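You operate a simulated robot arm through the tools that you are given. There is no shell and no other tool.

You are at the controls of a simulated robot arm. One attempt, no reset.

Task
Warm up the orange-guard press till its display shows At heat.
Fine: air valve open, main switch and every heater knob on; set points, dwell, speed, ejector, light and trays stay as they are.

The check looks at the end state, three seconds after you hand in, the way a careful person would. Anything else that was tipped, shoved, dropped, spilled or broken makes it a failure.

Robot
A 7-joint arm with a fingered hand, fixed in place. Base frame: the origin is at the foot of the arm, x ahead of it, y to its left, z up. Lengths are in mm, angles in rad, forces in N, time in s.
Its first joint turns from -1.204 to 3.002 rad. Payload 5 kg.
Tool frame: the origin (TCP) lies between the finger pads and is the grasp point; the fingertips stand 32 mm ahead of it; z points along the fingers, y is the line along which they close. Largest opening 160 mm; the body of the gripper starts 89 mm behind the TCP. The gripper is a hand of 3 fingers: y runs from the thumb to the fingers, the wrist lies at [0, 0, -252] in the tool frame, and closing takes about 1.5 s.
Orientation is that of the tool frame in the base frame, as a unit quaternion [x, y, z, w]. With the fingers straight down and closing along the base's y, the tool's x points along the base's -x, its y along +y and its z along -z.

Tools
- The arm moves only by the tool step_arm. Its argument "plan" is a list of rows, each a list of 2 entries, a list of its own where there are three numbers: the shift along the base's x, y, z in mm, then the turn, a rotation vector about the base's x, y, z in rad. In form: [[[dx, dy, dz], [wx, wy, wz]], ...]. A call has 1 to 20 rows; each row shifts and turns the commanded pose from where the row before left it. "grip" is the opening, from 0 (shut) to 1 (fully open), set as the call begins (left out, the last holds). Rows are played at 5 a second. More than 50 mm and 0.15 rad between two rows, or a gripper value outside its range, and nothing of the call is played. A pose out of reach is approached as far as the arm can. The call stops where the force on the tool passes 40 N (or 10 N more than at its start, if that is more) or the arm is blocked; 0.2 s more then pass. The fingers move at their own pace (about 108 mm/s each) and stop on an object; they squeeze with about 29 N. The grip force told is the motor's: it shows also when the fingers shut on nothing. Time passes only in rows, and 0.2 s behind the last, so rows that do not move let the fingers close. The reply holds the time, the measured pose of the TCP, the force on the tool along the base axes, the opening and the grip force, in the units named above and with some noise, with the torque about the TCP (base axes, N m) and any sound that the robot's microphone picked up.
- Cameras (640 x 400 px; columns grow to the right, rows downward): "scene" is fixed at [398.8, 498.8, 1925.7]; the picture's right is [-0.98, -0.19, 0.00], its down [-0.09, 0.48, -0.87] and it looks along [0.17, -0.85, -0.49] (base axes); focal length 324 px, centre (320, 200). "wrist" rides on the gripper at [65, -4, -116] in the tool frame; the picture's right is [0.06, 1.00, 0.00], its down [-0.87, 0.05, -0.49] and it looks along [-0.49, 0.03, 0.87] (tool axes); focal length 261 px, centre (320, 200). There is no depth. A picture from a camera that has moved, and an enlarged one, comes with that camera's place and axes in the base frame and with its lens.
- grab_frame(camera): a new picture of that camera. The clock stands still meanwhile.
- lift_body(by): slides the trunk up (or, below 0, down) by that many mm; the arm rides with it, the base frame stays. It gives what a move gives, with no picture.
- move_fingers(finger1, finger2, thumb_bend): sets how far each is bent, from 0 (flat) to 100 (curled in); at 30 the hand is open as for a grip, at 70 the pads meet at the TCP. One left out holds its place. A second passes; each finger stops where it meets its share of the squeeze, and holds until it gets a number again. A gripper value or a shape takes the hand back. It gives what a move gives, with no picture; readings hold the bend of each and the force on the fingers (four entries, about 0 where the hand has none), thumb and palm.
- grasp_type(shape): the hand has 3 fingers and takes this shape, open, in about a second: jaw (thumb against the fingers, like two jaws); tri (thumb and two fingers); tip (a fingertip pinch); poke (one finger out to press); point (the index stretched); flat (the hand flat); cup (the hand cupped); fist (a fist). The gripper value then closes the fingers along that shape, each until it touches; the sizes above hold for jaw. It gives what a move gives, with no picture.
- close_up(camera, box): a new picture of the part [left, top, right, bottom] of that camera's present view, enlarged. The clock stands still meanwhile.
- close_job(): hands the job in; it is judged then, once.

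Nothing tells you positions but the pictures and the camera data. Unless the task says otherwise, let go and move clear before handing in.

The tools are called after "Call:" as a command line: name --argument value ..., lists and objects as JSON in quotes. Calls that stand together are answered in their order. step_arm: Moves the arm, as the interface text tells. Its arguments: {"type":"object","properties":{"plan":{"type":"array"},"grip":{"type":"number"}},"required":["plan"]} The other tools are called the same way: lift_body (by) slides the trunk up or down; grasp_type (shape) gives the hand a shape; move_fingers (finger1, finger2, thumb_bend) moves the fingers one by one; grab_frame (camera) takes a picture; close_up (camera, box) takes an enlarged picture of a part of a camera's view; close_job () hands the job in.

At the start:

```text
time_s: 0.0
tcp_pos: [403.4, -259.8, 1637.1]
tool_rot: [0.0, 1.0, 0.001, 0.0]
contact_force: [-0.1, 1.1, -0.4]
ft_torque: [0.0, 0.01, 0.01]
gripper_width: 159.9
grip_force: 0.1
shape: jaw
bend: [30.0, 30.0, 30.0]
finger forces: [0.0, 0.0, 0.0, 0.0, 0.1, 0.1]
trunk travel left (down, up): [-850.0, 90.0]
```

scene: 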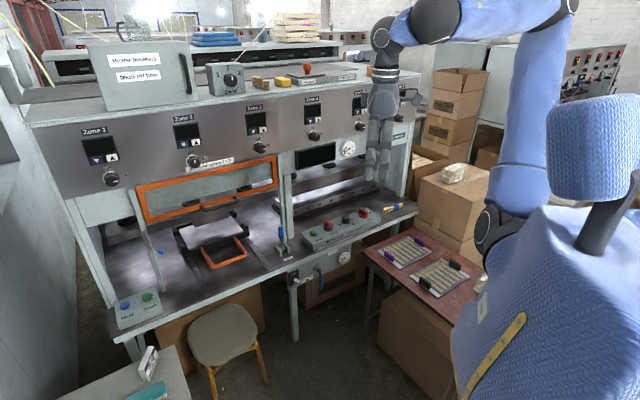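
wrist: 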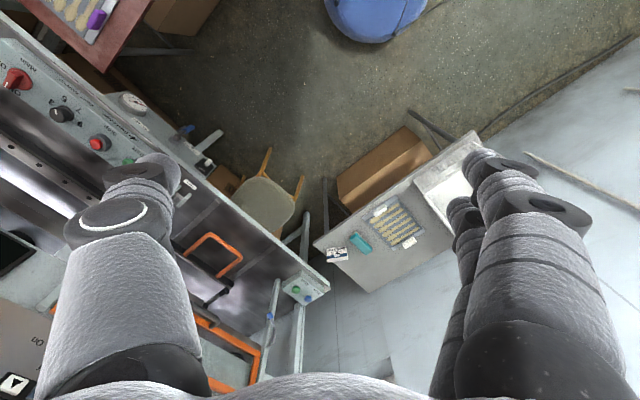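

I see a press bench with a long panel of zones (Zone 1–5 displays with knobs), an orange guard, a control box, valve and gauges. I will first take enlarged pictures to read the labels before moving anything.

Call:
close_up --camera "scene" --box '[60, 80, 220, 200]'

Call:
close_up --camera "scene" --box '[200, 80, 360, 200]'

Call:
close_up --camera "scene" --box '[260, 180, 420, 300]'

Call:
close_up --camera "scene" --box '[80, 20, 260, 110]'

Call:
close_up --camera "scene" --box '[340, 70, 480, 180]'

Call:
close_up --camera "scene" --box '[80, 200, 300, 350]'

```text
3.33 times, centred on (140, 140) of scene
camera zoom: at [398.8, 498.8, 1925.7], right [-0.98, -0.19, 0.0], down [-0.09, 0.48, -0.87], along [0.17, -0.85, -0.49], focal length 1079 px, centre (920, 400)
```

zoom: 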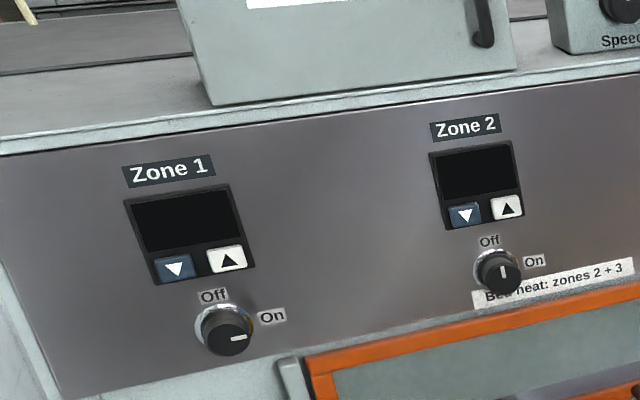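

```text
3.33 times, centred on (280, 140) of scene
camera zoom: at [398.8, 498.8, 1925.7], right [-0.98, -0.19, 0.0], down [-0.09, 0.48, -0.87], along [0.17, -0.85, -0.49], focal length 1079 px, centre (453, 400)
```

zoom: 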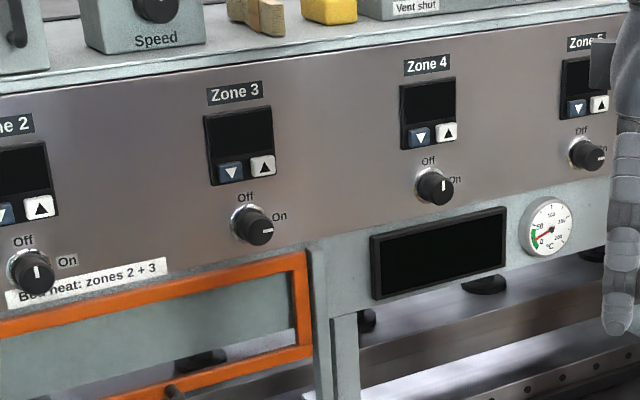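

```text
3.33 times, centred on (340, 240) of scene
camera zoom: at [398.8, 498.8, 1925.7], right [-0.98, -0.19, 0.0], down [-0.09, 0.48, -0.87], along [0.17, -0.85, -0.49], focal length 1079 px, centre (253, 67)
```

zoom: 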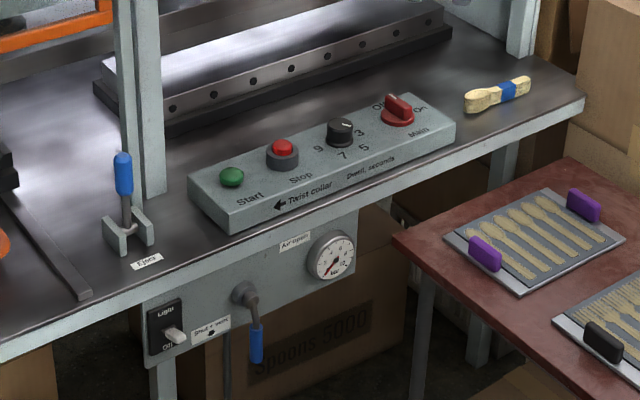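

```text
3.56 times, centred on (170, 65) of scene
camera zoom: at [398.8, 498.8, 1925.7], right [-0.98, -0.19, 0.0], down [-0.09, 0.48, -0.87], along [0.17, -0.85, -0.49], focal length 1151 px, centre (853, 680)
```

zoom: 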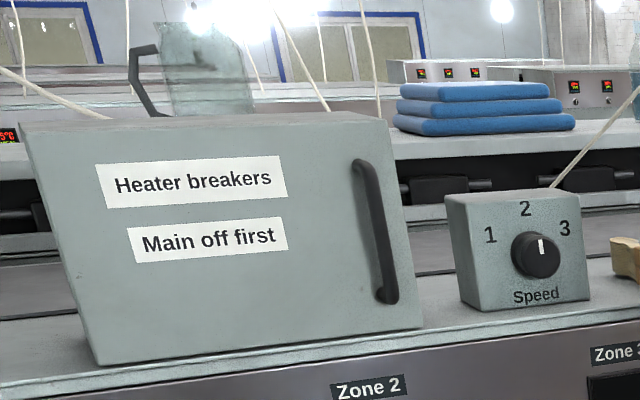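

```text
3.64 times, centred on (410, 125) of scene
camera zoom: at [398.8, 498.8, 1925.7], right [-0.98, -0.19, 0.0], down [-0.09, 0.48, -0.87], along [0.17, -0.85, -0.49], focal length 1177 px, centre (-7, 473)
```

zoom: 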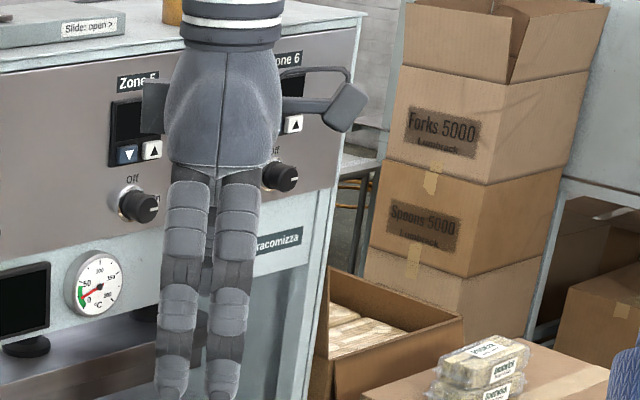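

```text
2.67 times, centred on (190, 275) of scene
camera zoom: at [398.8, 498.8, 1925.7], right [-0.98, -0.19, 0.0], down [-0.09, 0.48, -0.87], along [0.17, -0.85, -0.49], focal length 863 px, centre (667, 0)
```

zoom: 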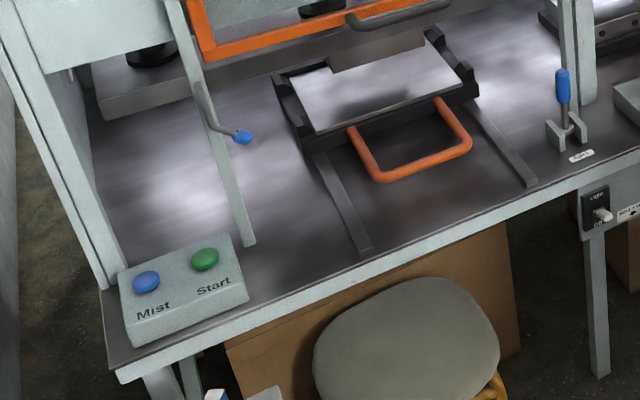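

The left-hand press has six heater knobs, a latching-looking Stop with "Twist collar", a Main switch, an air valve and a breaker cabinet marked "Main off first". I'll enlarge further to read each state.

Call:
close_up --camera "scene" --box '[295, 200, 375, 250]'

Call:
close_up --camera "scene" --box '[285, 240, 365, 290]'

Call:
close_up --camera "scene" --box '[240, 50, 400, 110]'

Call:
close_up --camera "scene" --box '[160, 110, 280, 180]'

Call:
close_up --camera "scene" --box '[290, 90, 390, 160]'

Call:
close_up --camera "scene" --box '[80, 30, 210, 110]'

Call:
close_up --camera "scene" --box '[540, 40, 640, 110]'

Call:
close_up --camera "scene" --box '[120, 150, 290, 280]'

```text
8.00 times, centred on (335, 225) of scene
camera zoom: at [398.8, 498.8, 1925.7], right [-0.98, -0.19, 0.0], down [-0.09, 0.48, -0.87], along [0.17, -0.85, -0.49], focal length 2590 px, centre (200, 0)
```

zoom: 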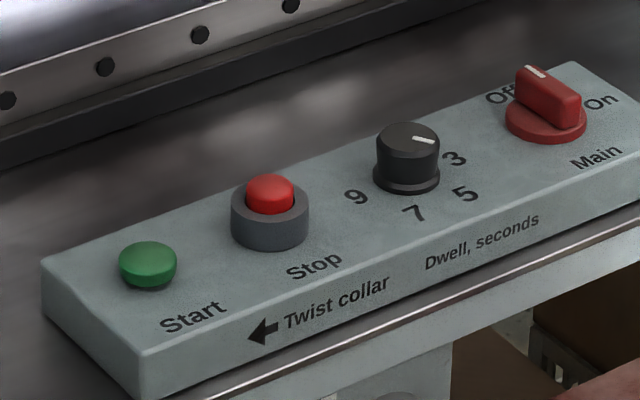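

```text
8.00 times, centred on (325, 265) of scene
camera zoom: at [398.8, 498.8, 1925.7], right [-0.98, -0.19, 0.0], down [-0.09, 0.48, -0.87], along [0.17, -0.85, -0.49], focal length 2590 px, centre (280, -320)
```

zoom: 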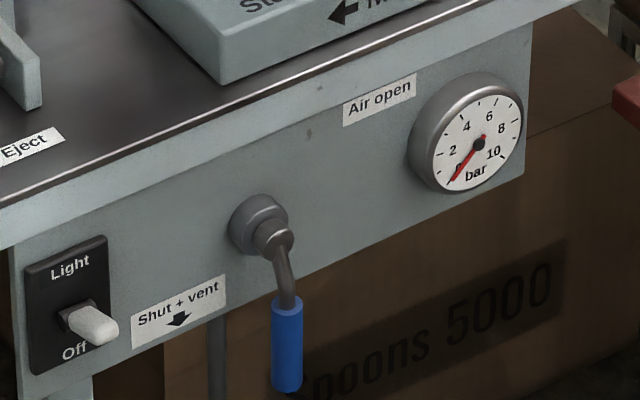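

```text
4.00 times, centred on (320, 80) of scene
camera zoom: at [398.8, 498.8, 1925.7], right [-0.98, -0.19, 0.0], down [-0.09, 0.48, -0.87], along [0.17, -0.85, -0.49], focal length 1295 px, centre (320, 680)
```

zoom: 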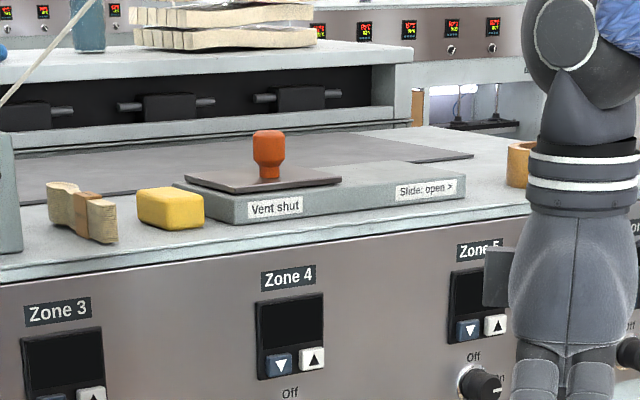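

```text
5.33 times, centred on (220, 145) of scene
camera zoom: at [398.8, 498.8, 1925.7], right [-0.98, -0.19, 0.0], down [-0.09, 0.48, -0.87], along [0.17, -0.85, -0.49], focal length 1727 px, centre (853, 493)
```

zoom: 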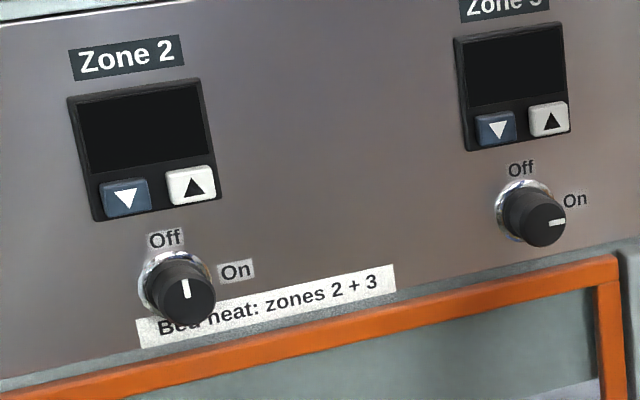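

```text
5.71 times, centred on (340, 125) of scene
camera zoom: at [398.8, 498.8, 1925.7], right [-0.98, -0.19, 0.0], down [-0.09, 0.48, -0.87], along [0.17, -0.85, -0.49], focal length 1850 px, centre (206, 629)
```

zoom: 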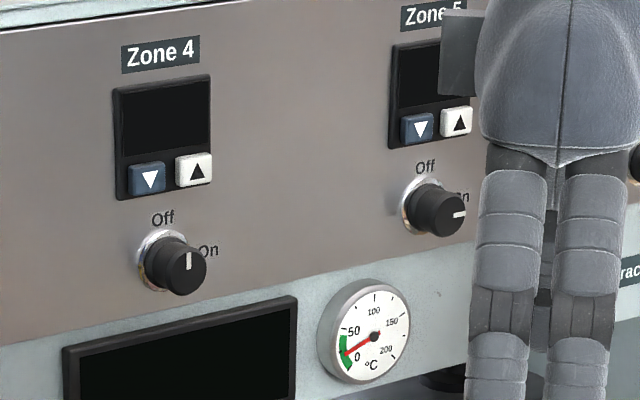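

```text
4.92 times, centred on (145, 70) of scene
camera zoom: at [398.8, 498.8, 1925.7], right [-0.98, -0.19, 0.0], down [-0.09, 0.48, -0.87], along [0.17, -0.85, -0.49], focal length 1594 px, centre (1182, 840)
```

zoom: 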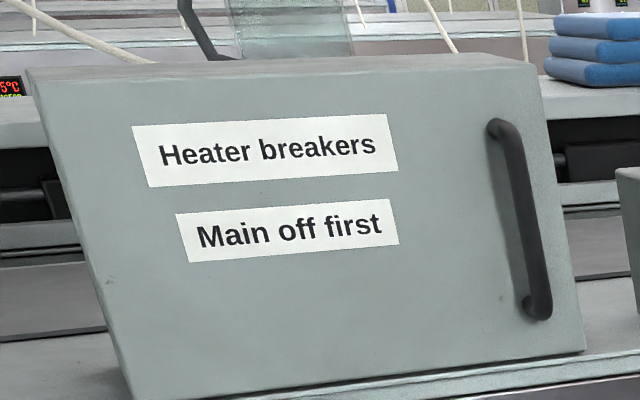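

```text
5.71 times, centred on (590, 75) of scene
camera zoom: at [398.8, 498.8, 1925.7], right [-0.98, -0.19, 0.0], down [-0.09, 0.48, -0.87], along [0.17, -0.85, -0.49], focal length 1850 px, centre (-1223, 914)
```

zoom: 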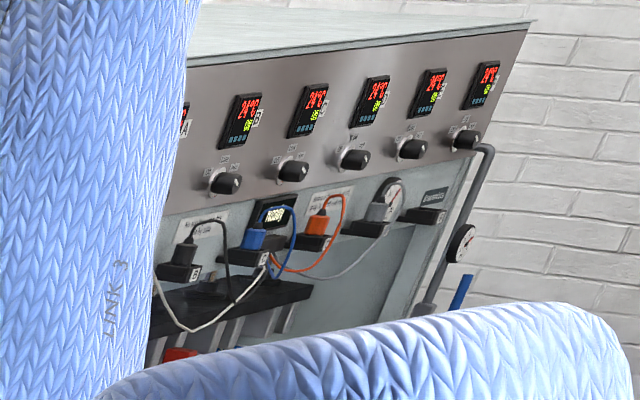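

```text
3.08 times, centred on (205, 215) of scene
camera zoom: at [398.8, 498.8, 1925.7], right [-0.98, -0.19, 0.0], down [-0.09, 0.48, -0.87], along [0.17, -0.85, -0.49], focal length 996 px, centre (674, 154)
```

zoom: 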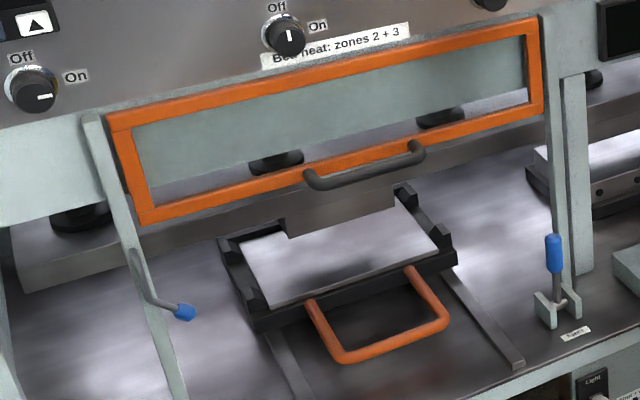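

Every display is dark. Zones 2 and 4 read Off, zones 1, 3 and 5 read On, and zone 6 is hidden. From triangulation the bench front runs diagonally about 1050 mm from my base, with the knob panel about 1230 mm away. Next I'll turn the hand to face the panel at a safe distance and look.

Call:
step_arm --plan '[[[10, -12, -10], [0, 0, -0.1286]], [[10, -12, -10], [0, 0, -0.1286]], [[10, -12, -10], [0, 0, -0.1286]], [[10, -12, -10], [0, 0, -0.1286]], [[10, -12, -10], [0, 0, -0.1286]], [[10, -12, -10], [0, 0, -0.1286]], [[12, -12, -8], [-0.0912, -0.0939, 0]], [[12, -12, -8], [-0.0912, -0.0939, 0]], [[12, -12, -8], [-0.0912, -0.0939, 0]], [[12, -12, -8], [-0.0912, -0.0939, 0]], [[12, -12, -8], [-0.0912, -0.0939, 0]], [[12, -12, -8], [-0.0912, -0.0939, 0]], [[12, -12, -8], [-0.0912, -0.0939, 0]], [[12, -12, -8], [-0.0912, -0.0939, 0]]]'

```text
time_s: 3.0
tcp_pos: [589.2, -432.5, 1525.3]
tool_rot: [0.325, 0.803, -0.188, 0.463]
contact_force: [-0.2, 0.4, 0.2]
ft_torque: [-0.01, 0.0, -0.04]
gripper_width: 159.8
grip_force: 0.0
shape: jaw
bend: [30.0, 30.0, 30.0]
finger forces: [0.1, 0.0, 0.0, 0.0, 0.1, 0.0]
out of reach, approached as far as the arm can: row 13, 14
trunk travel left (down, up): [-850.0, 90.0]
```

The arm accepted most of the turn, but the last two rows were out of reach, possibly a wrist limit. I'll look at both views now.

Call:
grab_frame --camera "scene"

Call:
grab_frame --camera "wrist"

```text
taken
```

scene: 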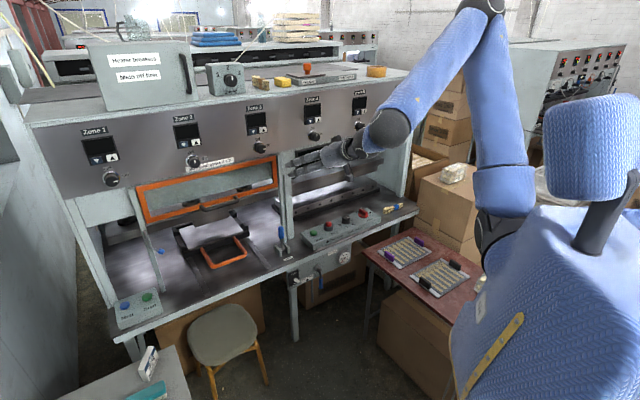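

```text
taken
camera wrist: at [491.7, -342.8, 1529.0], right [0.67, 0.74, -0.05], down [0.04, 0.03, 1.0], along [0.74, -0.68, -0.01], focal length 261 px, centre (320, 200)
```

wrist: 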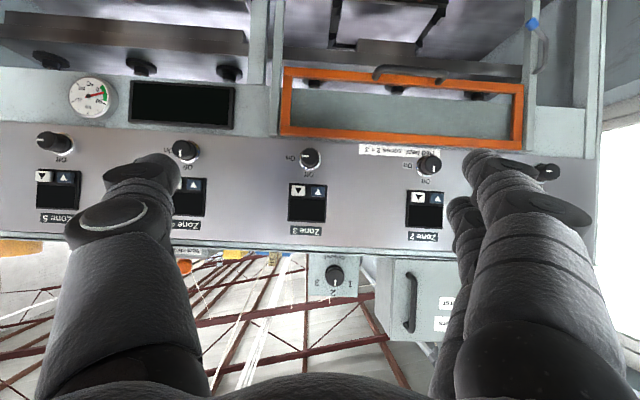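

The panel is nearly square to the hand. By triangulation the knob faces for zones 2, 3 and 4 are around (1121,-573), (917,-768) and (709,-950), all near z≈1428. I'll enlarge this view to check the switches, and the scene view for zone 6.

Call:
close_up --camera "wrist" --box '[0, 60, 240, 240]'

Call:
close_up --camera "wrist" --box '[270, 120, 590, 320]'

Call:
close_up --camera "scene" --box '[300, 60, 440, 160]'

Call:
close_up --camera "scene" --box '[350, 70, 430, 130]'

```text
2.22 times, centred on (120, 150) of wrist
camera zoom: at [491.7, -342.8, 1529.0], right [0.67, 0.74, -0.05], down [0.04, 0.03, 1.0], along [0.74, -0.68, -0.01], focal length 579 px, centre (764, 311)
```

zoom: 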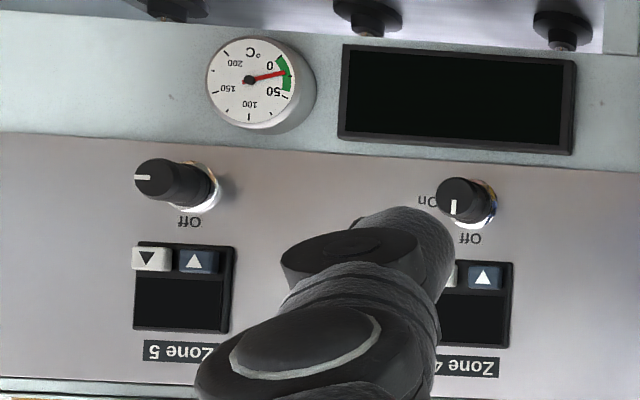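

```text
2.00 times, centred on (430, 220) of wrist
camera zoom: at [491.7, -342.8, 1529.0], right [0.67, 0.74, -0.05], down [0.04, 0.03, 1.0], along [0.74, -0.68, -0.01], focal length 521 px, centre (100, 160)
```

zoom: 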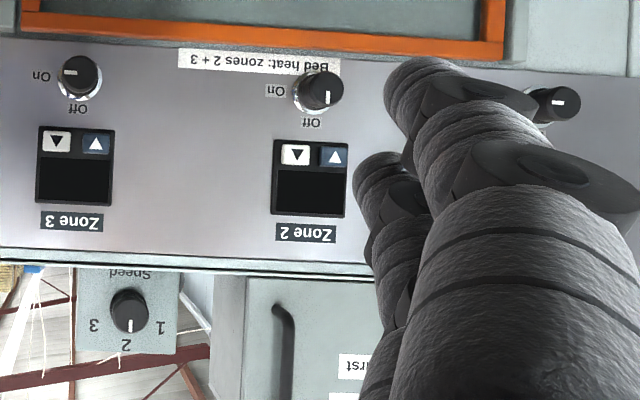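

```text
4.00 times, centred on (370, 110) of scene
camera zoom: at [398.8, 498.8, 1925.7], right [-0.98, -0.19, 0.0], down [-0.09, 0.48, -0.87], along [0.17, -0.85, -0.49], focal length 1295 px, centre (120, 560)
```

zoom: 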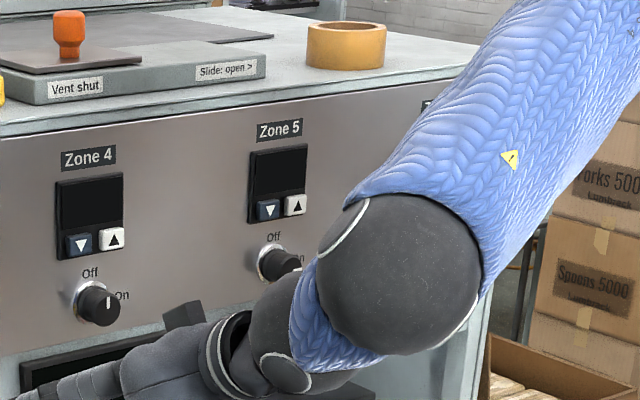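

```text
6.67 times, centred on (390, 100) of scene
camera zoom: at [398.8, 498.8, 1925.7], right [-0.98, -0.19, 0.0], down [-0.09, 0.48, -0.87], along [0.17, -0.85, -0.49], focal length 2158 px, centre (-147, 867)
```

zoom: 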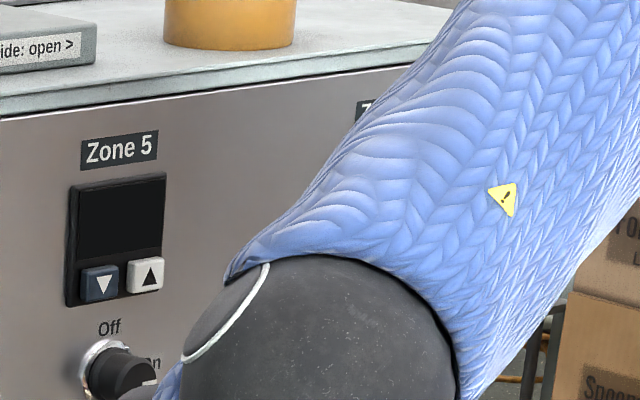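

Zones 2 and 4 are clearly Off, while 1, 3 and 5 are On. Next I'll swing the hand over toward the control box, pitch it down and lower the trunk, so I can see the Main switch, Stop and air valve up close and check zone 6 in the scene view.

Call:
step_arm --plan '[[[-22, -33, -10], [0, 0, 0]], [[-22, -33, -10], [0, 0, 0]], [[-22, -33, -10], [0, 0, 0]], [[-22, -33, -10], [0, 0, 0]], [[-22, -33, -10], [0, 0, 0]], [[-22, -33, -10], [0.0912, 0.0939, 0]], [[-22, -33, -10], [0.0912, 0.0939, 0]], [[-22, -33, -10], [0.0912, 0.0939, 0]], [[-22, -33, -10], [0.0912, 0.0939, 0]]]'

Call:
lift_body --by -200

Call:
grab_frame --camera "wrist"

Call:
grab_frame --camera "scene"

```text
time_s: 5.0
tcp_pos: [426.1, -746.0, 1474.4]
tool_rot: [0.363, 0.895, -0.096, 0.24]
contact_force: [-0.6, -0.2, 0.2]
ft_torque: [-0.01, -0.02, 0.02]
gripper_width: 160.1
grip_force: 0.1
shape: jaw
bend: [30.0, 30.0, 30.0]
finger forces: [0.0, 0.1, 0.0, 0.1, 0.0, 0.1]
out of reach, approached as far as the arm can: row 1, 2, 3, 4, 5
trunk travel left (down, up): [-850.0, 90.0]
```

```text
time_s: 7.2
tcp_pos: [426.7, -745.6, 1273.2]
tool_rot: [0.364, 0.894, -0.098, 0.241]
contact_force: [-0.6, -0.6, 0.1]
ft_torque: [0.02, -0.03, 0.01]
gripper_width: 159.9
grip_force: 0.0
shape: jaw
bend: [30.0, 30.0, 30.0]
finger forces: [0.0, 0.0, 0.0, 0.0, 0.1, 0.0]
trunk travel left (down, up): [-650.0, 290.0]
```

```text
taken
camera wrist: at [342.5, -668.1, 1343.7], right [0.66, 0.75, -0.03], down [0.4, -0.31, 0.86], along [0.64, -0.58, -0.51], focal length 261 px, centre (320, 200)
```

wrist: 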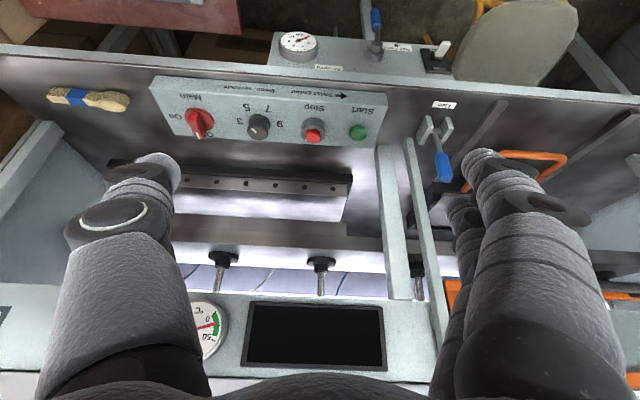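

```text
taken
```

scene: 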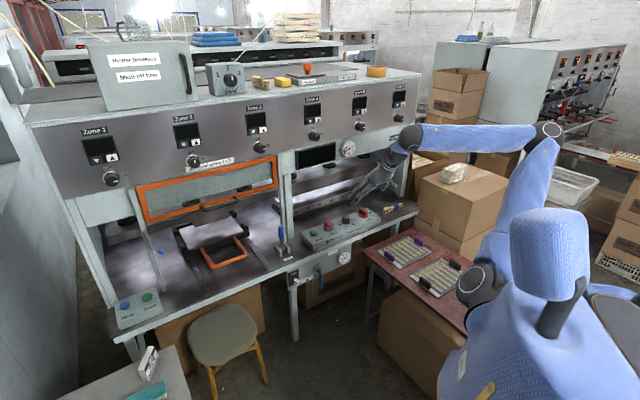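

Now I have a good view of the control box, and the other zones are visible in the scene. I'll enlarge the box, the valve area and zone 6.

Call:
close_up --camera "wrist" --box '[140, 60, 400, 180]'

Call:
close_up --camera "wrist" --box '[260, 0, 480, 120]'

Call:
close_up --camera "scene" --box '[340, 70, 430, 160]'

Call:
close_up --camera "scene" --box '[295, 190, 395, 260]'

```text
2.46 times, centred on (270, 120) of wrist
camera zoom: at [342.5, -668.1, 1343.7], right [0.66, 0.75, -0.03], down [0.4, -0.31, 0.86], along [0.64, -0.58, -0.51], focal length 642 px, centre (443, 397)
```

zoom: 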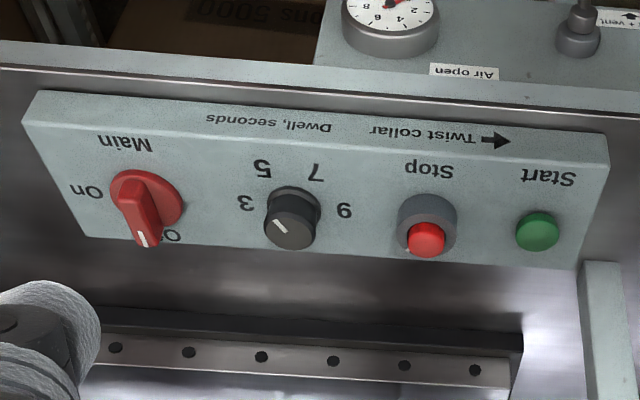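

```text
2.91 times, centred on (370, 60) of wrist
camera zoom: at [342.5, -668.1, 1343.7], right [0.66, 0.75, -0.03], down [0.4, -0.31, 0.86], along [0.64, -0.58, -0.51], focal length 758 px, centre (174, 607)
```

zoom: 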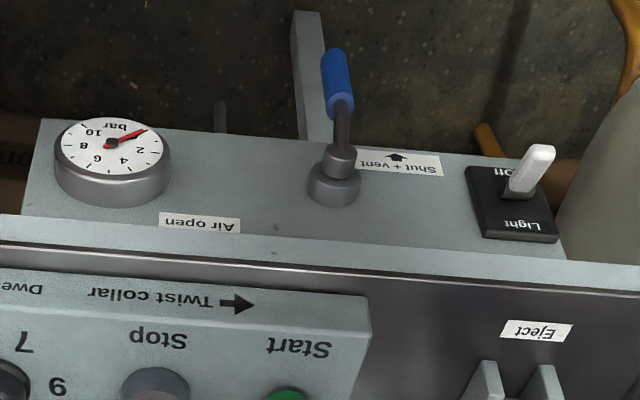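

```text
4.44 times, centred on (385, 115) of scene
camera zoom: at [398.8, 498.8, 1925.7], right [-0.98, -0.19, 0.0], down [-0.09, 0.48, -0.87], along [0.17, -0.85, -0.49], focal length 1439 px, centre (31, 578)
```

zoom: 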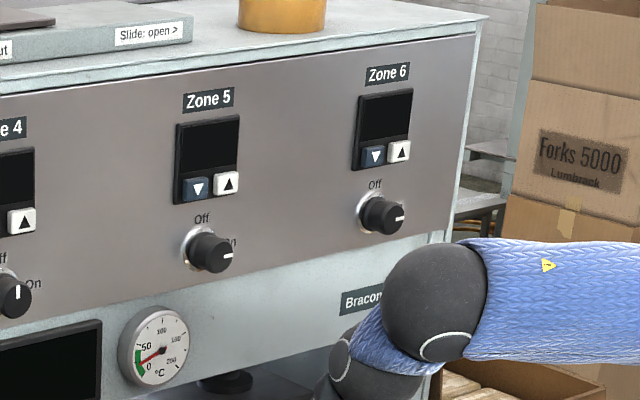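

```text
5.71 times, centred on (345, 225) of scene
camera zoom: at [398.8, 498.8, 1925.7], right [-0.98, -0.19, 0.0], down [-0.09, 0.48, -0.87], along [0.17, -0.85, -0.49], focal length 1850 px, centre (177, 57)
```

zoom: 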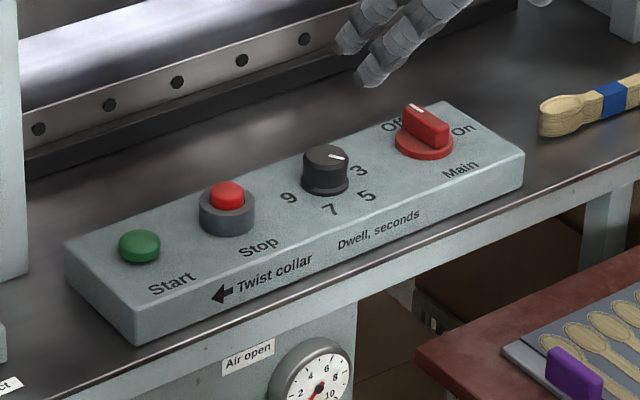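

Zone 6 is On, so only zones 2 and 4 need turning. Main points to Off (to the back) and turns clockwise to On on the right. Its handle top is at about (459,-1115,943). I'll try the poke shape and see where the fingertip sits.

Call:
grasp_type --shape "poke"

Call:
grab_frame --camera "wrist"

Call:
close_up --camera "scene" --box '[330, 130, 430, 220]'

```text
time_s: 8.1
tcp_pos: [426.9, -746.0, 1275.1]
tool_rot: [0.363, 0.895, -0.096, 0.241]
contact_force: [0.0, -0.1, -0.4]
ft_torque: [0.02, -0.05, 0.03]
gripper_width: 0.2
grip_force: 0.2
shape: poke
bend: [100.0, 100.0, 46.0]
finger forces: [0.0, 0.0, 0.0, 0.0, 0.0, 0.0]
trunk travel left (down, up): [-650.0, 290.0]
```

```text
taken
camera wrist: at [342.5, -668.3, 1343.4], right [0.66, 0.75, -0.03], down [0.4, -0.31, 0.86], along [0.64, -0.58, -0.51], focal length 261 px, centre (320, 200)
```

wrist: 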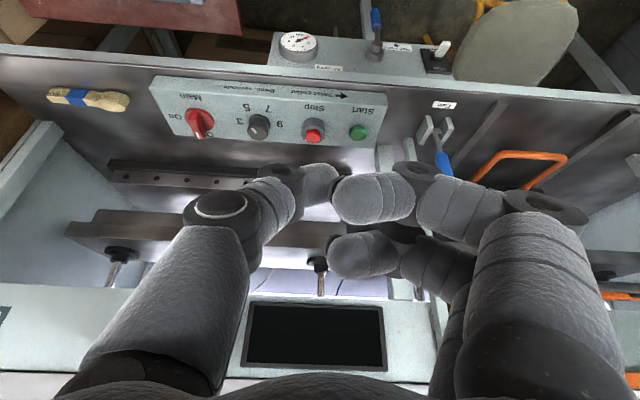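

```text
4.44 times, centred on (380, 175) of scene
camera zoom: at [398.8, 498.8, 1925.7], right [-0.98, -0.19, 0.0], down [-0.09, 0.48, -0.87], along [0.17, -0.85, -0.49], focal length 1439 px, centre (53, 311)
```

zoom: 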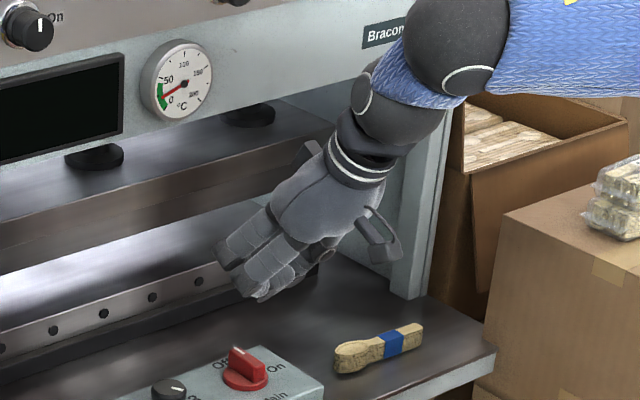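

In poke, the thumb is the extended digit and both fingers curl beside it. I'll compare that with the point shape to see which gives a cleaner probe.

Call:
grasp_type --shape "point"

Call:
grab_frame --camera "wrist"

Call:
close_up --camera "scene" --box '[340, 140, 430, 200]'

```text
time_s: 9.0
tcp_pos: [426.0, -744.5, 1275.2]
tool_rot: [0.363, 0.895, -0.097, 0.24]
contact_force: [0.2, -0.1, 0.3]
ft_torque: [-0.01, 0.0, 0.01]
gripper_width: 0.0
grip_force: 0.0
shape: point
bend: [35.0, 100.0, 43.0]
finger forces: [0.0, 0.1, 0.1, 0.0, 0.1, 0.0]
trunk travel left (down, up): [-650.0, 290.0]
```

```text
taken
camera wrist: at [342.5, -668.4, 1343.4], right [0.66, 0.75, -0.03], down [0.4, -0.31, 0.86], along [0.64, -0.58, -0.51], focal length 261 px, centre (320, 200)
```

wrist: 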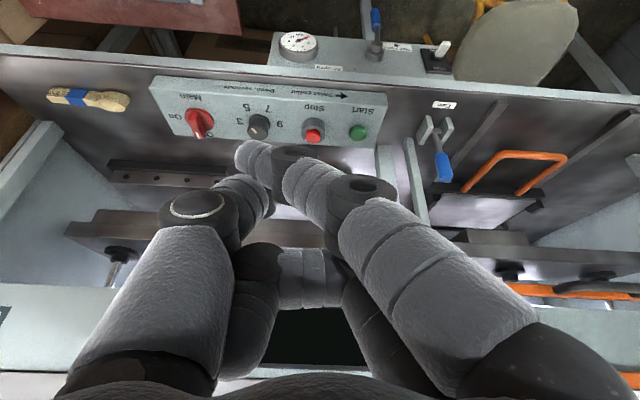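

```text
6.67 times, centred on (385, 170) of scene
camera zoom: at [398.8, 498.8, 1925.7], right [-0.98, -0.19, 0.0], down [-0.09, 0.48, -0.87], along [0.17, -0.85, -0.49], focal length 2158 px, centre (-113, 400)
```

zoom: 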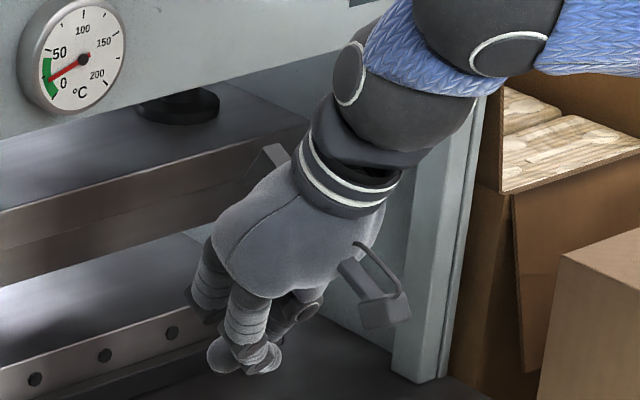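

The point shape puts the index across to the thumb side, which makes it an awkward probe. I'll go back to jaw and close it to form a compact probe. Then I'll lower the trunk, turn the tool toward Main and test reach while staying well in front and above.

Call:
grasp_type --shape "jaw"

Call:
lift_body --by -200

Call:
step_arm --grip 0 --plan '[[[0, -10, 0], [0, 0, -0.113]], [[0, -10, 0], [0, 0, -0.113]], [[0, -10, 0], [0, 0, -0.113]], [[0, -10, 0], [0, 0, -0.113]], [[0, -20, 0], [-0.122, -0.0445, 0]], [[0, -20, 0], [-0.122, -0.0445, 0]], [[0, -20, 0], [-0.122, -0.0445, 0]], [[0, -20, 0], [-0.122, -0.0445, 0]]]'

Call:
grab_frame --camera "wrist"

Call:
grab_frame --camera "scene"

```text
time_s: 9.9
tcp_pos: [426.2, -745.0, 1273.7]
tool_rot: [0.365, 0.894, -0.097, 0.24]
contact_force: [-0.6, -0.1, -0.5]
ft_torque: [-0.02, 0.01, -0.01]
gripper_width: 159.7
grip_force: 0.1
shape: jaw
bend: [30.0, 30.0, 30.0]
finger forces: [0.0, 0.0, 0.1, 0.2, 0.0, 0.0]
trunk travel left (down, up): [-650.0, 290.0]
```

```text
time_s: 12.0
tcp_pos: [426.6, -745.2, 1075.2]
tool_rot: [0.363, 0.895, -0.098, 0.24]
contact_force: [-0.6, 0.2, -0.3]
ft_torque: [0.01, -0.01, 0.0]
gripper_width: 159.6
grip_force: 0.2
shape: jaw
bend: [30.0, 30.0, 30.0]
finger forces: [0.0, 0.1, 0.0, 0.1, 0.0, 0.1]
trunk travel left (down, up): [-450.0, 490.0]
```

```text
time_s: 13.8
tcp_pos: [426.6, -865.0, 1073.6]
tool_rot: [0.498, 0.709, -0.286, 0.41]
contact_force: [0.3, -0.1, -0.4]
ft_torque: [0.0, 0.01, -0.04]
gripper_width: 0.0
grip_force: 28.9
shape: jaw
bend: [65.0, 65.0, 67.0]
finger forces: [0.1, 0.1, 0.0, 0.0, 0.1, 0.0]
trunk travel left (down, up): [-450.0, 490.0]
```

```text
taken
camera wrist: at [378.0, -742.8, 1076.3], right [0.93, 0.37, -0.05], down [0.05, 0.01, 1.0], along [0.37, -0.93, -0.01], focal length 261 px, centre (320, 200)
```

wrist: 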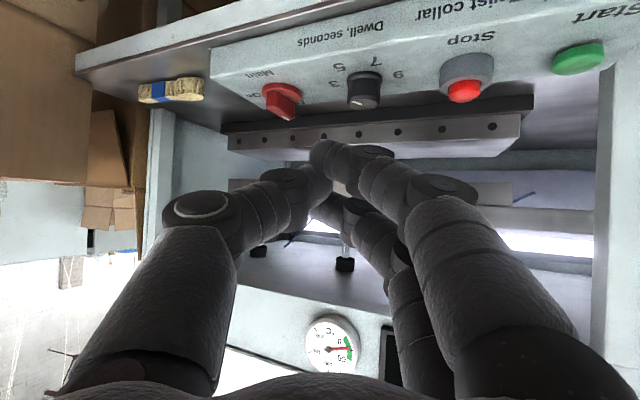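

```text
taken
```

scene: 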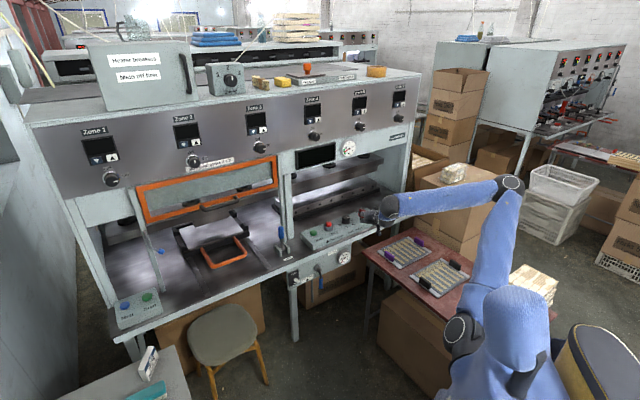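

The closed jaw forms a narrow probe, and the arm reached this pose without trouble. Main's handle now triangulates to about (462,-1135,925). I'll move nearer, staying about 100 mm short and above, and refine.

Call:
step_arm --plan '[[[-4, -27, -10], [0, 0, 0]], [[-4, -27, -10], [0, 0, 0]], [[-4, -27, -10], [0, 0, 0]], [[-4, -27, -10], [0, 0, 0]], [[-4, -27, -10], [0, 0, 0]]]'

Call:
close_up --camera "wrist" --box '[160, 0, 480, 200]'

Call:
close_up --camera "scene" --box '[310, 170, 430, 245]'

```text
time_s: 15.0
tcp_pos: [406.4, -1001.9, 1024.9]
tool_rot: [0.497, 0.71, -0.285, 0.409]
contact_force: [-1.3, 0.3, -0.7]
ft_torque: [-0.02, -0.05, -0.02]
gripper_width: 0.1
grip_force: 29.0
shape: jaw
bend: [65.0, 65.0, 67.0]
finger forces: [0.0, 0.1, 0.1, 0.0, 0.1, 0.0]
trunk travel left (down, up): [-450.0, 490.0]
```

```text
2.00 times, centred on (320, 100) of wrist
camera zoom: at [358.4, -878.2, 1026.8], right [0.93, 0.37, -0.05], down [0.05, 0.01, 1.0], along [0.37, -0.93, -0.01], focal length 521 px, centre (320, 400)
```

zoom: 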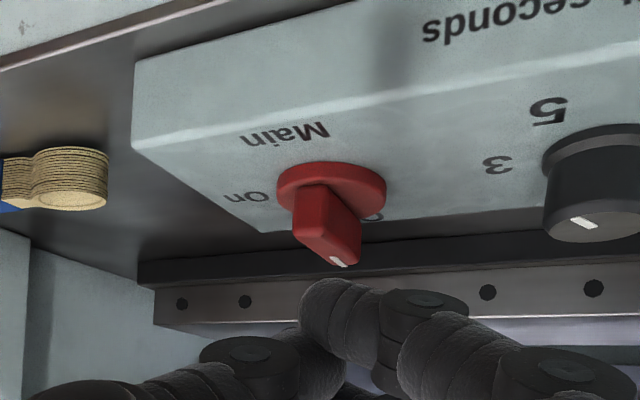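

```text
5.33 times, centred on (370, 208) of scene
camera zoom: at [398.8, 498.8, 1925.7], right [-0.98, -0.19, 0.0], down [-0.09, 0.48, -0.87], along [0.17, -0.85, -0.49], focal length 1727 px, centre (53, 160)
```

zoom: 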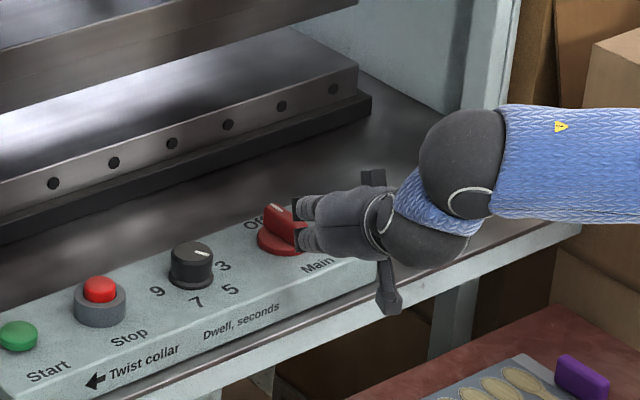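

The Main handle top sits at about (457,-1126,938) on a box top near z≈912. I'll bring the closed fingertips to a spot in front of and to the right of the handle, slightly high, then check the view before pushing.

Call:
step_arm --plan '[[[-8, -36, -13], [0, 0, 0]], [[-7, -36, -13], [0, 0, 0]], [[-7, -35, -14], [0, 0, 0]]]'

Call:
close_up --camera "wrist" --box '[160, 0, 480, 200]'

Call:
close_up --camera "scene" --box '[330, 185, 410, 235]'

```text
time_s: 15.8
tcp_pos: [385.1, -1108.8, 983.5]
tool_rot: [0.499, 0.709, -0.286, 0.408]
contact_force: [-0.1, -0.9, 0.0]
ft_torque: [-0.01, 0.01, -0.02]
gripper_width: 0.0
grip_force: 29.8
shape: jaw
bend: [65.0, 65.0, 67.0]
finger forces: [0.0, 0.0, 0.0, 0.1, 0.0, 0.1]
trunk travel left (down, up): [-450.0, 490.0]
```

```text
2.00 times, centred on (320, 100) of wrist
camera zoom: at [337.3, -985.8, 986.2], right [0.93, 0.37, -0.05], down [0.05, 0.01, 1.0], along [0.37, -0.93, -0.01], focal length 521 px, centre (320, 400)
```

zoom: 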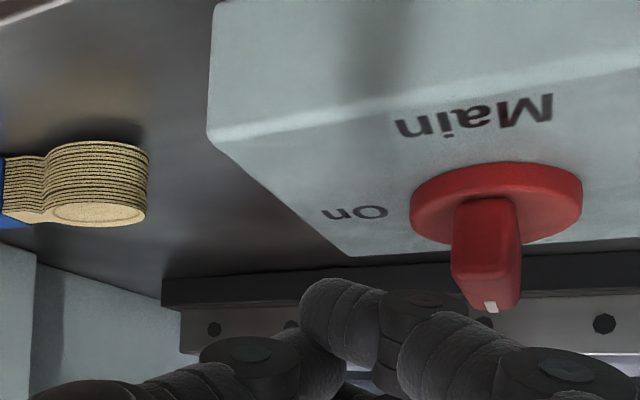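

```text
8.00 times, centred on (370, 210) of scene
camera zoom: at [398.8, 498.8, 1925.7], right [-0.98, -0.19, 0.0], down [-0.09, 0.48, -0.87], along [0.17, -0.85, -0.49], focal length 2590 px, centre (-80, 120)
```

zoom: 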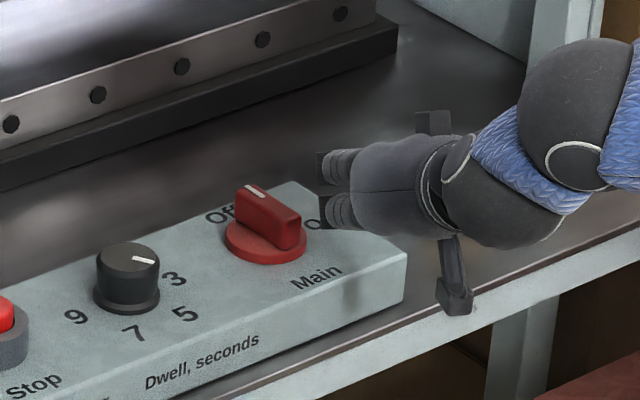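

The probe tip now sits just in front and to the right of the red handle, and the geometry agrees (pivot ≈ (457,-1128), handle top ≈ 945). I'll lower to handle height and move forward to sit beside its front end, without touching it yet.

Call:
step_arm --plan '[[[0, 0, -13], [0, 0, 0]], [[0, 0, -13], [0, 0, 0]], [[10, -10, 0], [0, 0, 0]], [[9, -9, 0], [0, 0, 0]], [[0, 0, 0], [0, 0, 0]]]'

Call:
close_up --camera "wrist" --box '[200, 0, 520, 200]'

Call:
close_up --camera "scene" --box '[330, 185, 410, 235]'

```text
time_s: 17.0
tcp_pos: [402.8, -1126.6, 958.7]
tool_rot: [0.498, 0.709, -0.285, 0.409]
contact_force: [0.0, 0.2, 0.4]
ft_torque: [0.02, 0.01, 0.01]
gripper_width: 0.0
grip_force: 28.7
shape: jaw
bend: [65.0, 65.0, 67.0]
finger forces: [0.0, 0.0, 0.0, 0.0, 0.0, 0.0]
trunk travel left (down, up): [-450.0, 490.0]
```

```text
2.00 times, centred on (360, 100) of wrist
camera zoom: at [355.2, -1004.0, 961.0], right [0.93, 0.37, -0.05], down [0.05, 0.01, 1.0], along [0.37, -0.93, -0.01], focal length 521 px, centre (240, 400)
```

zoom: 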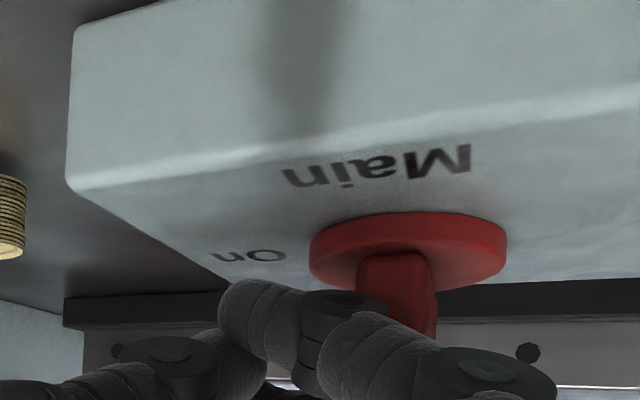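

```text
8.00 times, centred on (370, 210) of scene
camera zoom: at [398.8, 498.8, 1925.7], right [-0.98, -0.19, 0.0], down [-0.09, 0.48, -0.87], along [0.17, -0.85, -0.49], focal length 2590 px, centre (-80, 120)
```

zoom: 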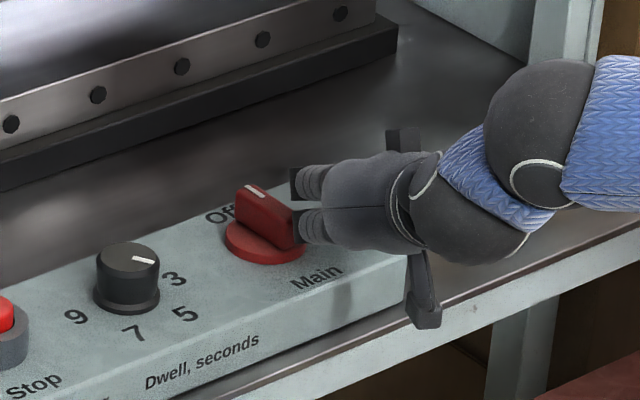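

The tip is beside the handle, but the bent finger's knuckle bulges left, so from this low angle it would push on the handle's end face instead of its side. A steeper tool would lift the knuckles clear. I'll back off, rise and test whether the arm can hold a steeper pitch here.

Call:
step_arm --plan '[[[-10, 10, 5], [0, 0, 0]], [[-10, 10, 20], [0, 0, 0]], [[0, 0, 30], [0, 0, 0]], [[0, 0, 30], [0.122, 0.0445, 0]], [[0, 0, 10], [0.122, 0.0445, 0]], [[0, 0, 0], [0.122, 0.0445, 0]], [[0, 0, 0], [0.122, 0.0445, 0]]]'

Call:
grab_frame --camera "wrist"

Call:
grab_frame --camera "scene"

```text
time_s: 18.6
tcp_pos: [383.7, -1105.5, 1054.6]
tool_rot: [0.556, 0.79, -0.148, 0.211]
contact_force: [0.0, -0.4, 0.4]
ft_torque: [0.0, 0.03, 0.0]
gripper_width: 0.1
grip_force: 28.9
shape: jaw
bend: [65.0, 65.0, 67.0]
finger forces: [0.0, 0.0, 0.0, 0.0, 0.0, 0.0]
trunk travel left (down, up): [-450.0, 490.0]
```

```text
taken
camera wrist: at [341.8, -1000.1, 1122.4], right [0.92, 0.39, -0.03], down [0.22, -0.46, 0.86], along [0.32, -0.8, -0.51], focal length 261 px, centre (320, 200)
```

wrist: 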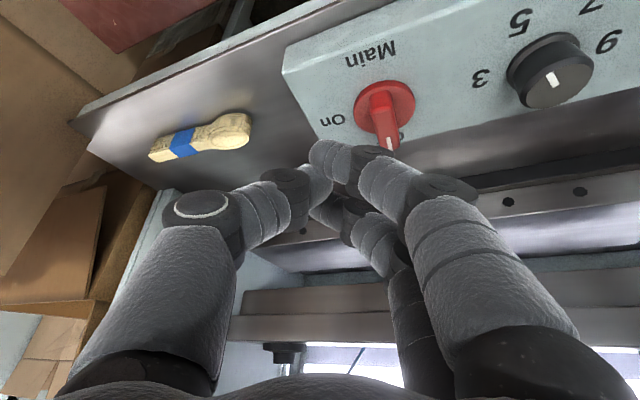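

```text
taken
```

scene: 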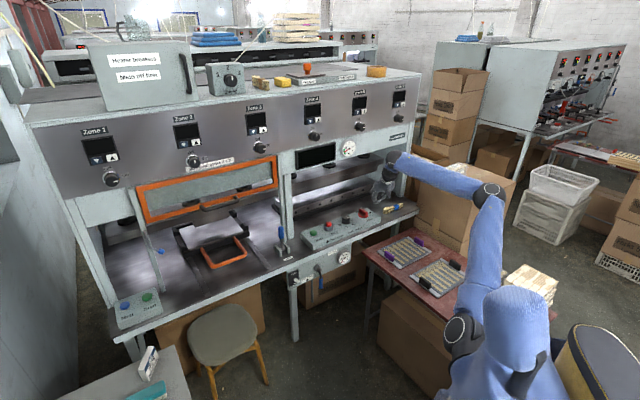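

A 60° pitch is fully reachable here, so the arm has more range than I assumed. I'll see whether the tool can point nearly straight down above the handle, since then I could grip the red ridge and simply twist it.

Call:
step_arm --plan '[[[12, -4, 15], [0.122, 0.0445, 0]], [[12, -4, 15], [0.122, 0.0445, 0]], [[12, -4, 10], [0.122, 0.0445, 0]], [[12, -4, 0], [0.1, 0.0365, 0]], [[12, -4, 0], [0, 0, 0]], [[12, -4, 0], [0, 0, 0]]]'

Call:
grab_frame --camera "wrist"

```text
time_s: 20.2
tcp_pos: [450.3, -1129.3, 1133.9]
tool_rot: [0.573, 0.817, 0.025, 0.057]
contact_force: [0.7, -0.6, 0.5]
ft_torque: [-0.01, -0.05, -0.01]
gripper_width: 0.1
grip_force: 29.1
shape: jaw
bend: [65.0, 65.0, 67.0]
finger forces: [0.0, 0.0, 0.0, 0.0, 0.1, 0.0]
trunk travel left (down, up): [-450.0, 490.0]
stopped in row 6: the arm was blocked; the commanded pose is now the measured one
```

```text
taken
camera wrist: at [411.7, -1068.3, 1245.7], right [0.91, 0.4, 0.1], down [0.28, -0.79, 0.55], along [0.3, -0.47, -0.83], focal length 261 px, centre (320, 200)
```

wrist: 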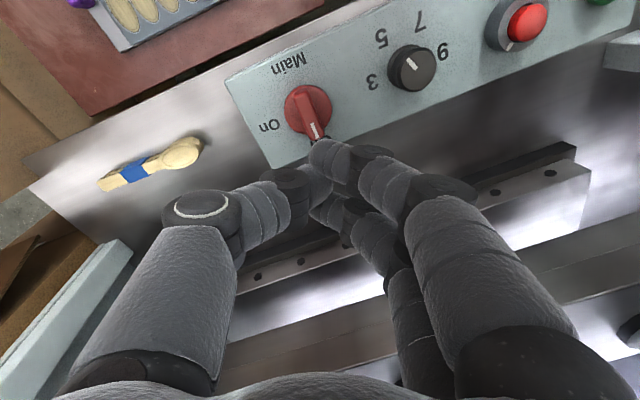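

The arm reports it was blocked in the last row, so I'll check what it might be touching before doing anything else.

Call:
grab_frame --camera "scene"

Call:
close_up --camera "scene" --box '[310, 110, 450, 230]'

```text
taken
```

scene: 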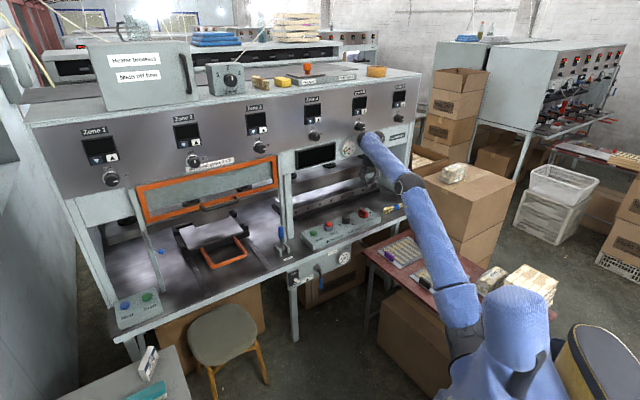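

```text
3.33 times, centred on (380, 170) of scene
camera zoom: at [398.8, 498.8, 1925.7], right [-0.98, -0.19, 0.0], down [-0.09, 0.48, -0.87], along [0.17, -0.85, -0.49], focal length 1079 px, centre (120, 300)
```

zoom: 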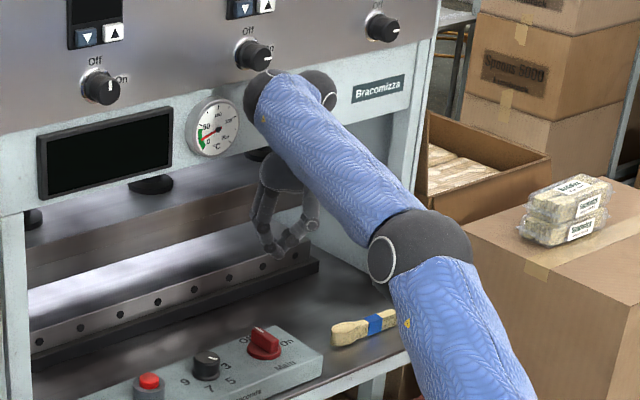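

The arm is close under the zone 5 knob and gauge. Zone 5 still reads On and nothing looks moved. I'll back straight away from the press first, then reassess.

Call:
step_arm --plan '[[[-15, 20, 0], [0, 0, 0]], [[-15, 25, 0], [0, 0, 0]], [[-15, 25, 0], [0, 0, 0]], [[-10, 25, 0], [0, 0, 0]]]'

Call:
close_up --camera "scene" --box '[290, 90, 430, 210]'

Call:
grab_frame --camera "scene"

```text
time_s: 21.2
tcp_pos: [394.3, -1034.2, 1137.2]
tool_rot: [0.573, 0.817, 0.023, 0.056]
contact_force: [0.3, -0.2, 0.8]
ft_torque: [0.02, -0.04, 0.02]
gripper_width: 0.4
grip_force: 29.0
shape: jaw
bend: [65.0, 65.0, 67.0]
finger forces: [0.1, 0.0, 0.0, 0.0, 0.1, 0.0]
trunk travel left (down, up): [-450.0, 490.0]
```

```text
3.33 times, centred on (360, 150) of scene
camera zoom: at [398.8, 498.8, 1925.7], right [-0.98, -0.19, 0.0], down [-0.09, 0.48, -0.87], along [0.17, -0.85, -0.49], focal length 1079 px, centre (187, 367)
```

zoom: 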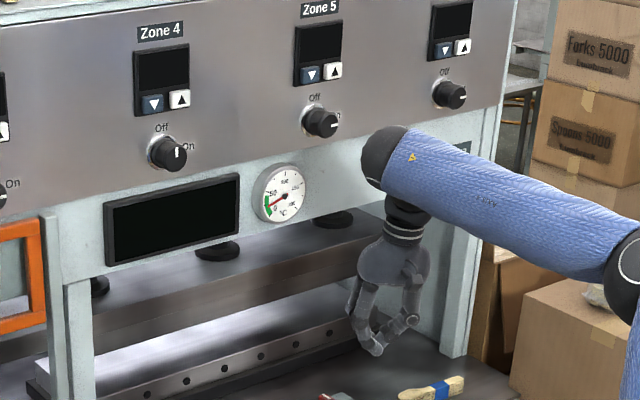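

```text
taken
```

scene: 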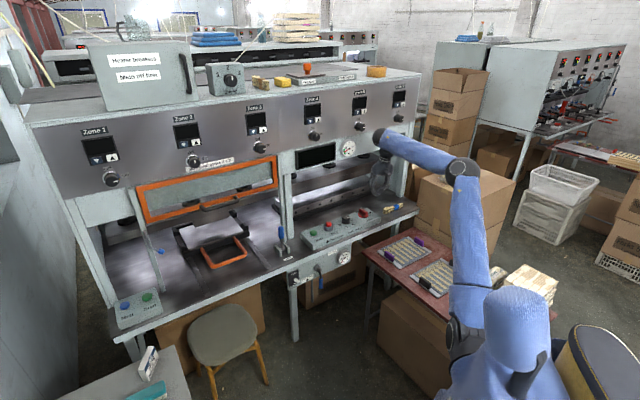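

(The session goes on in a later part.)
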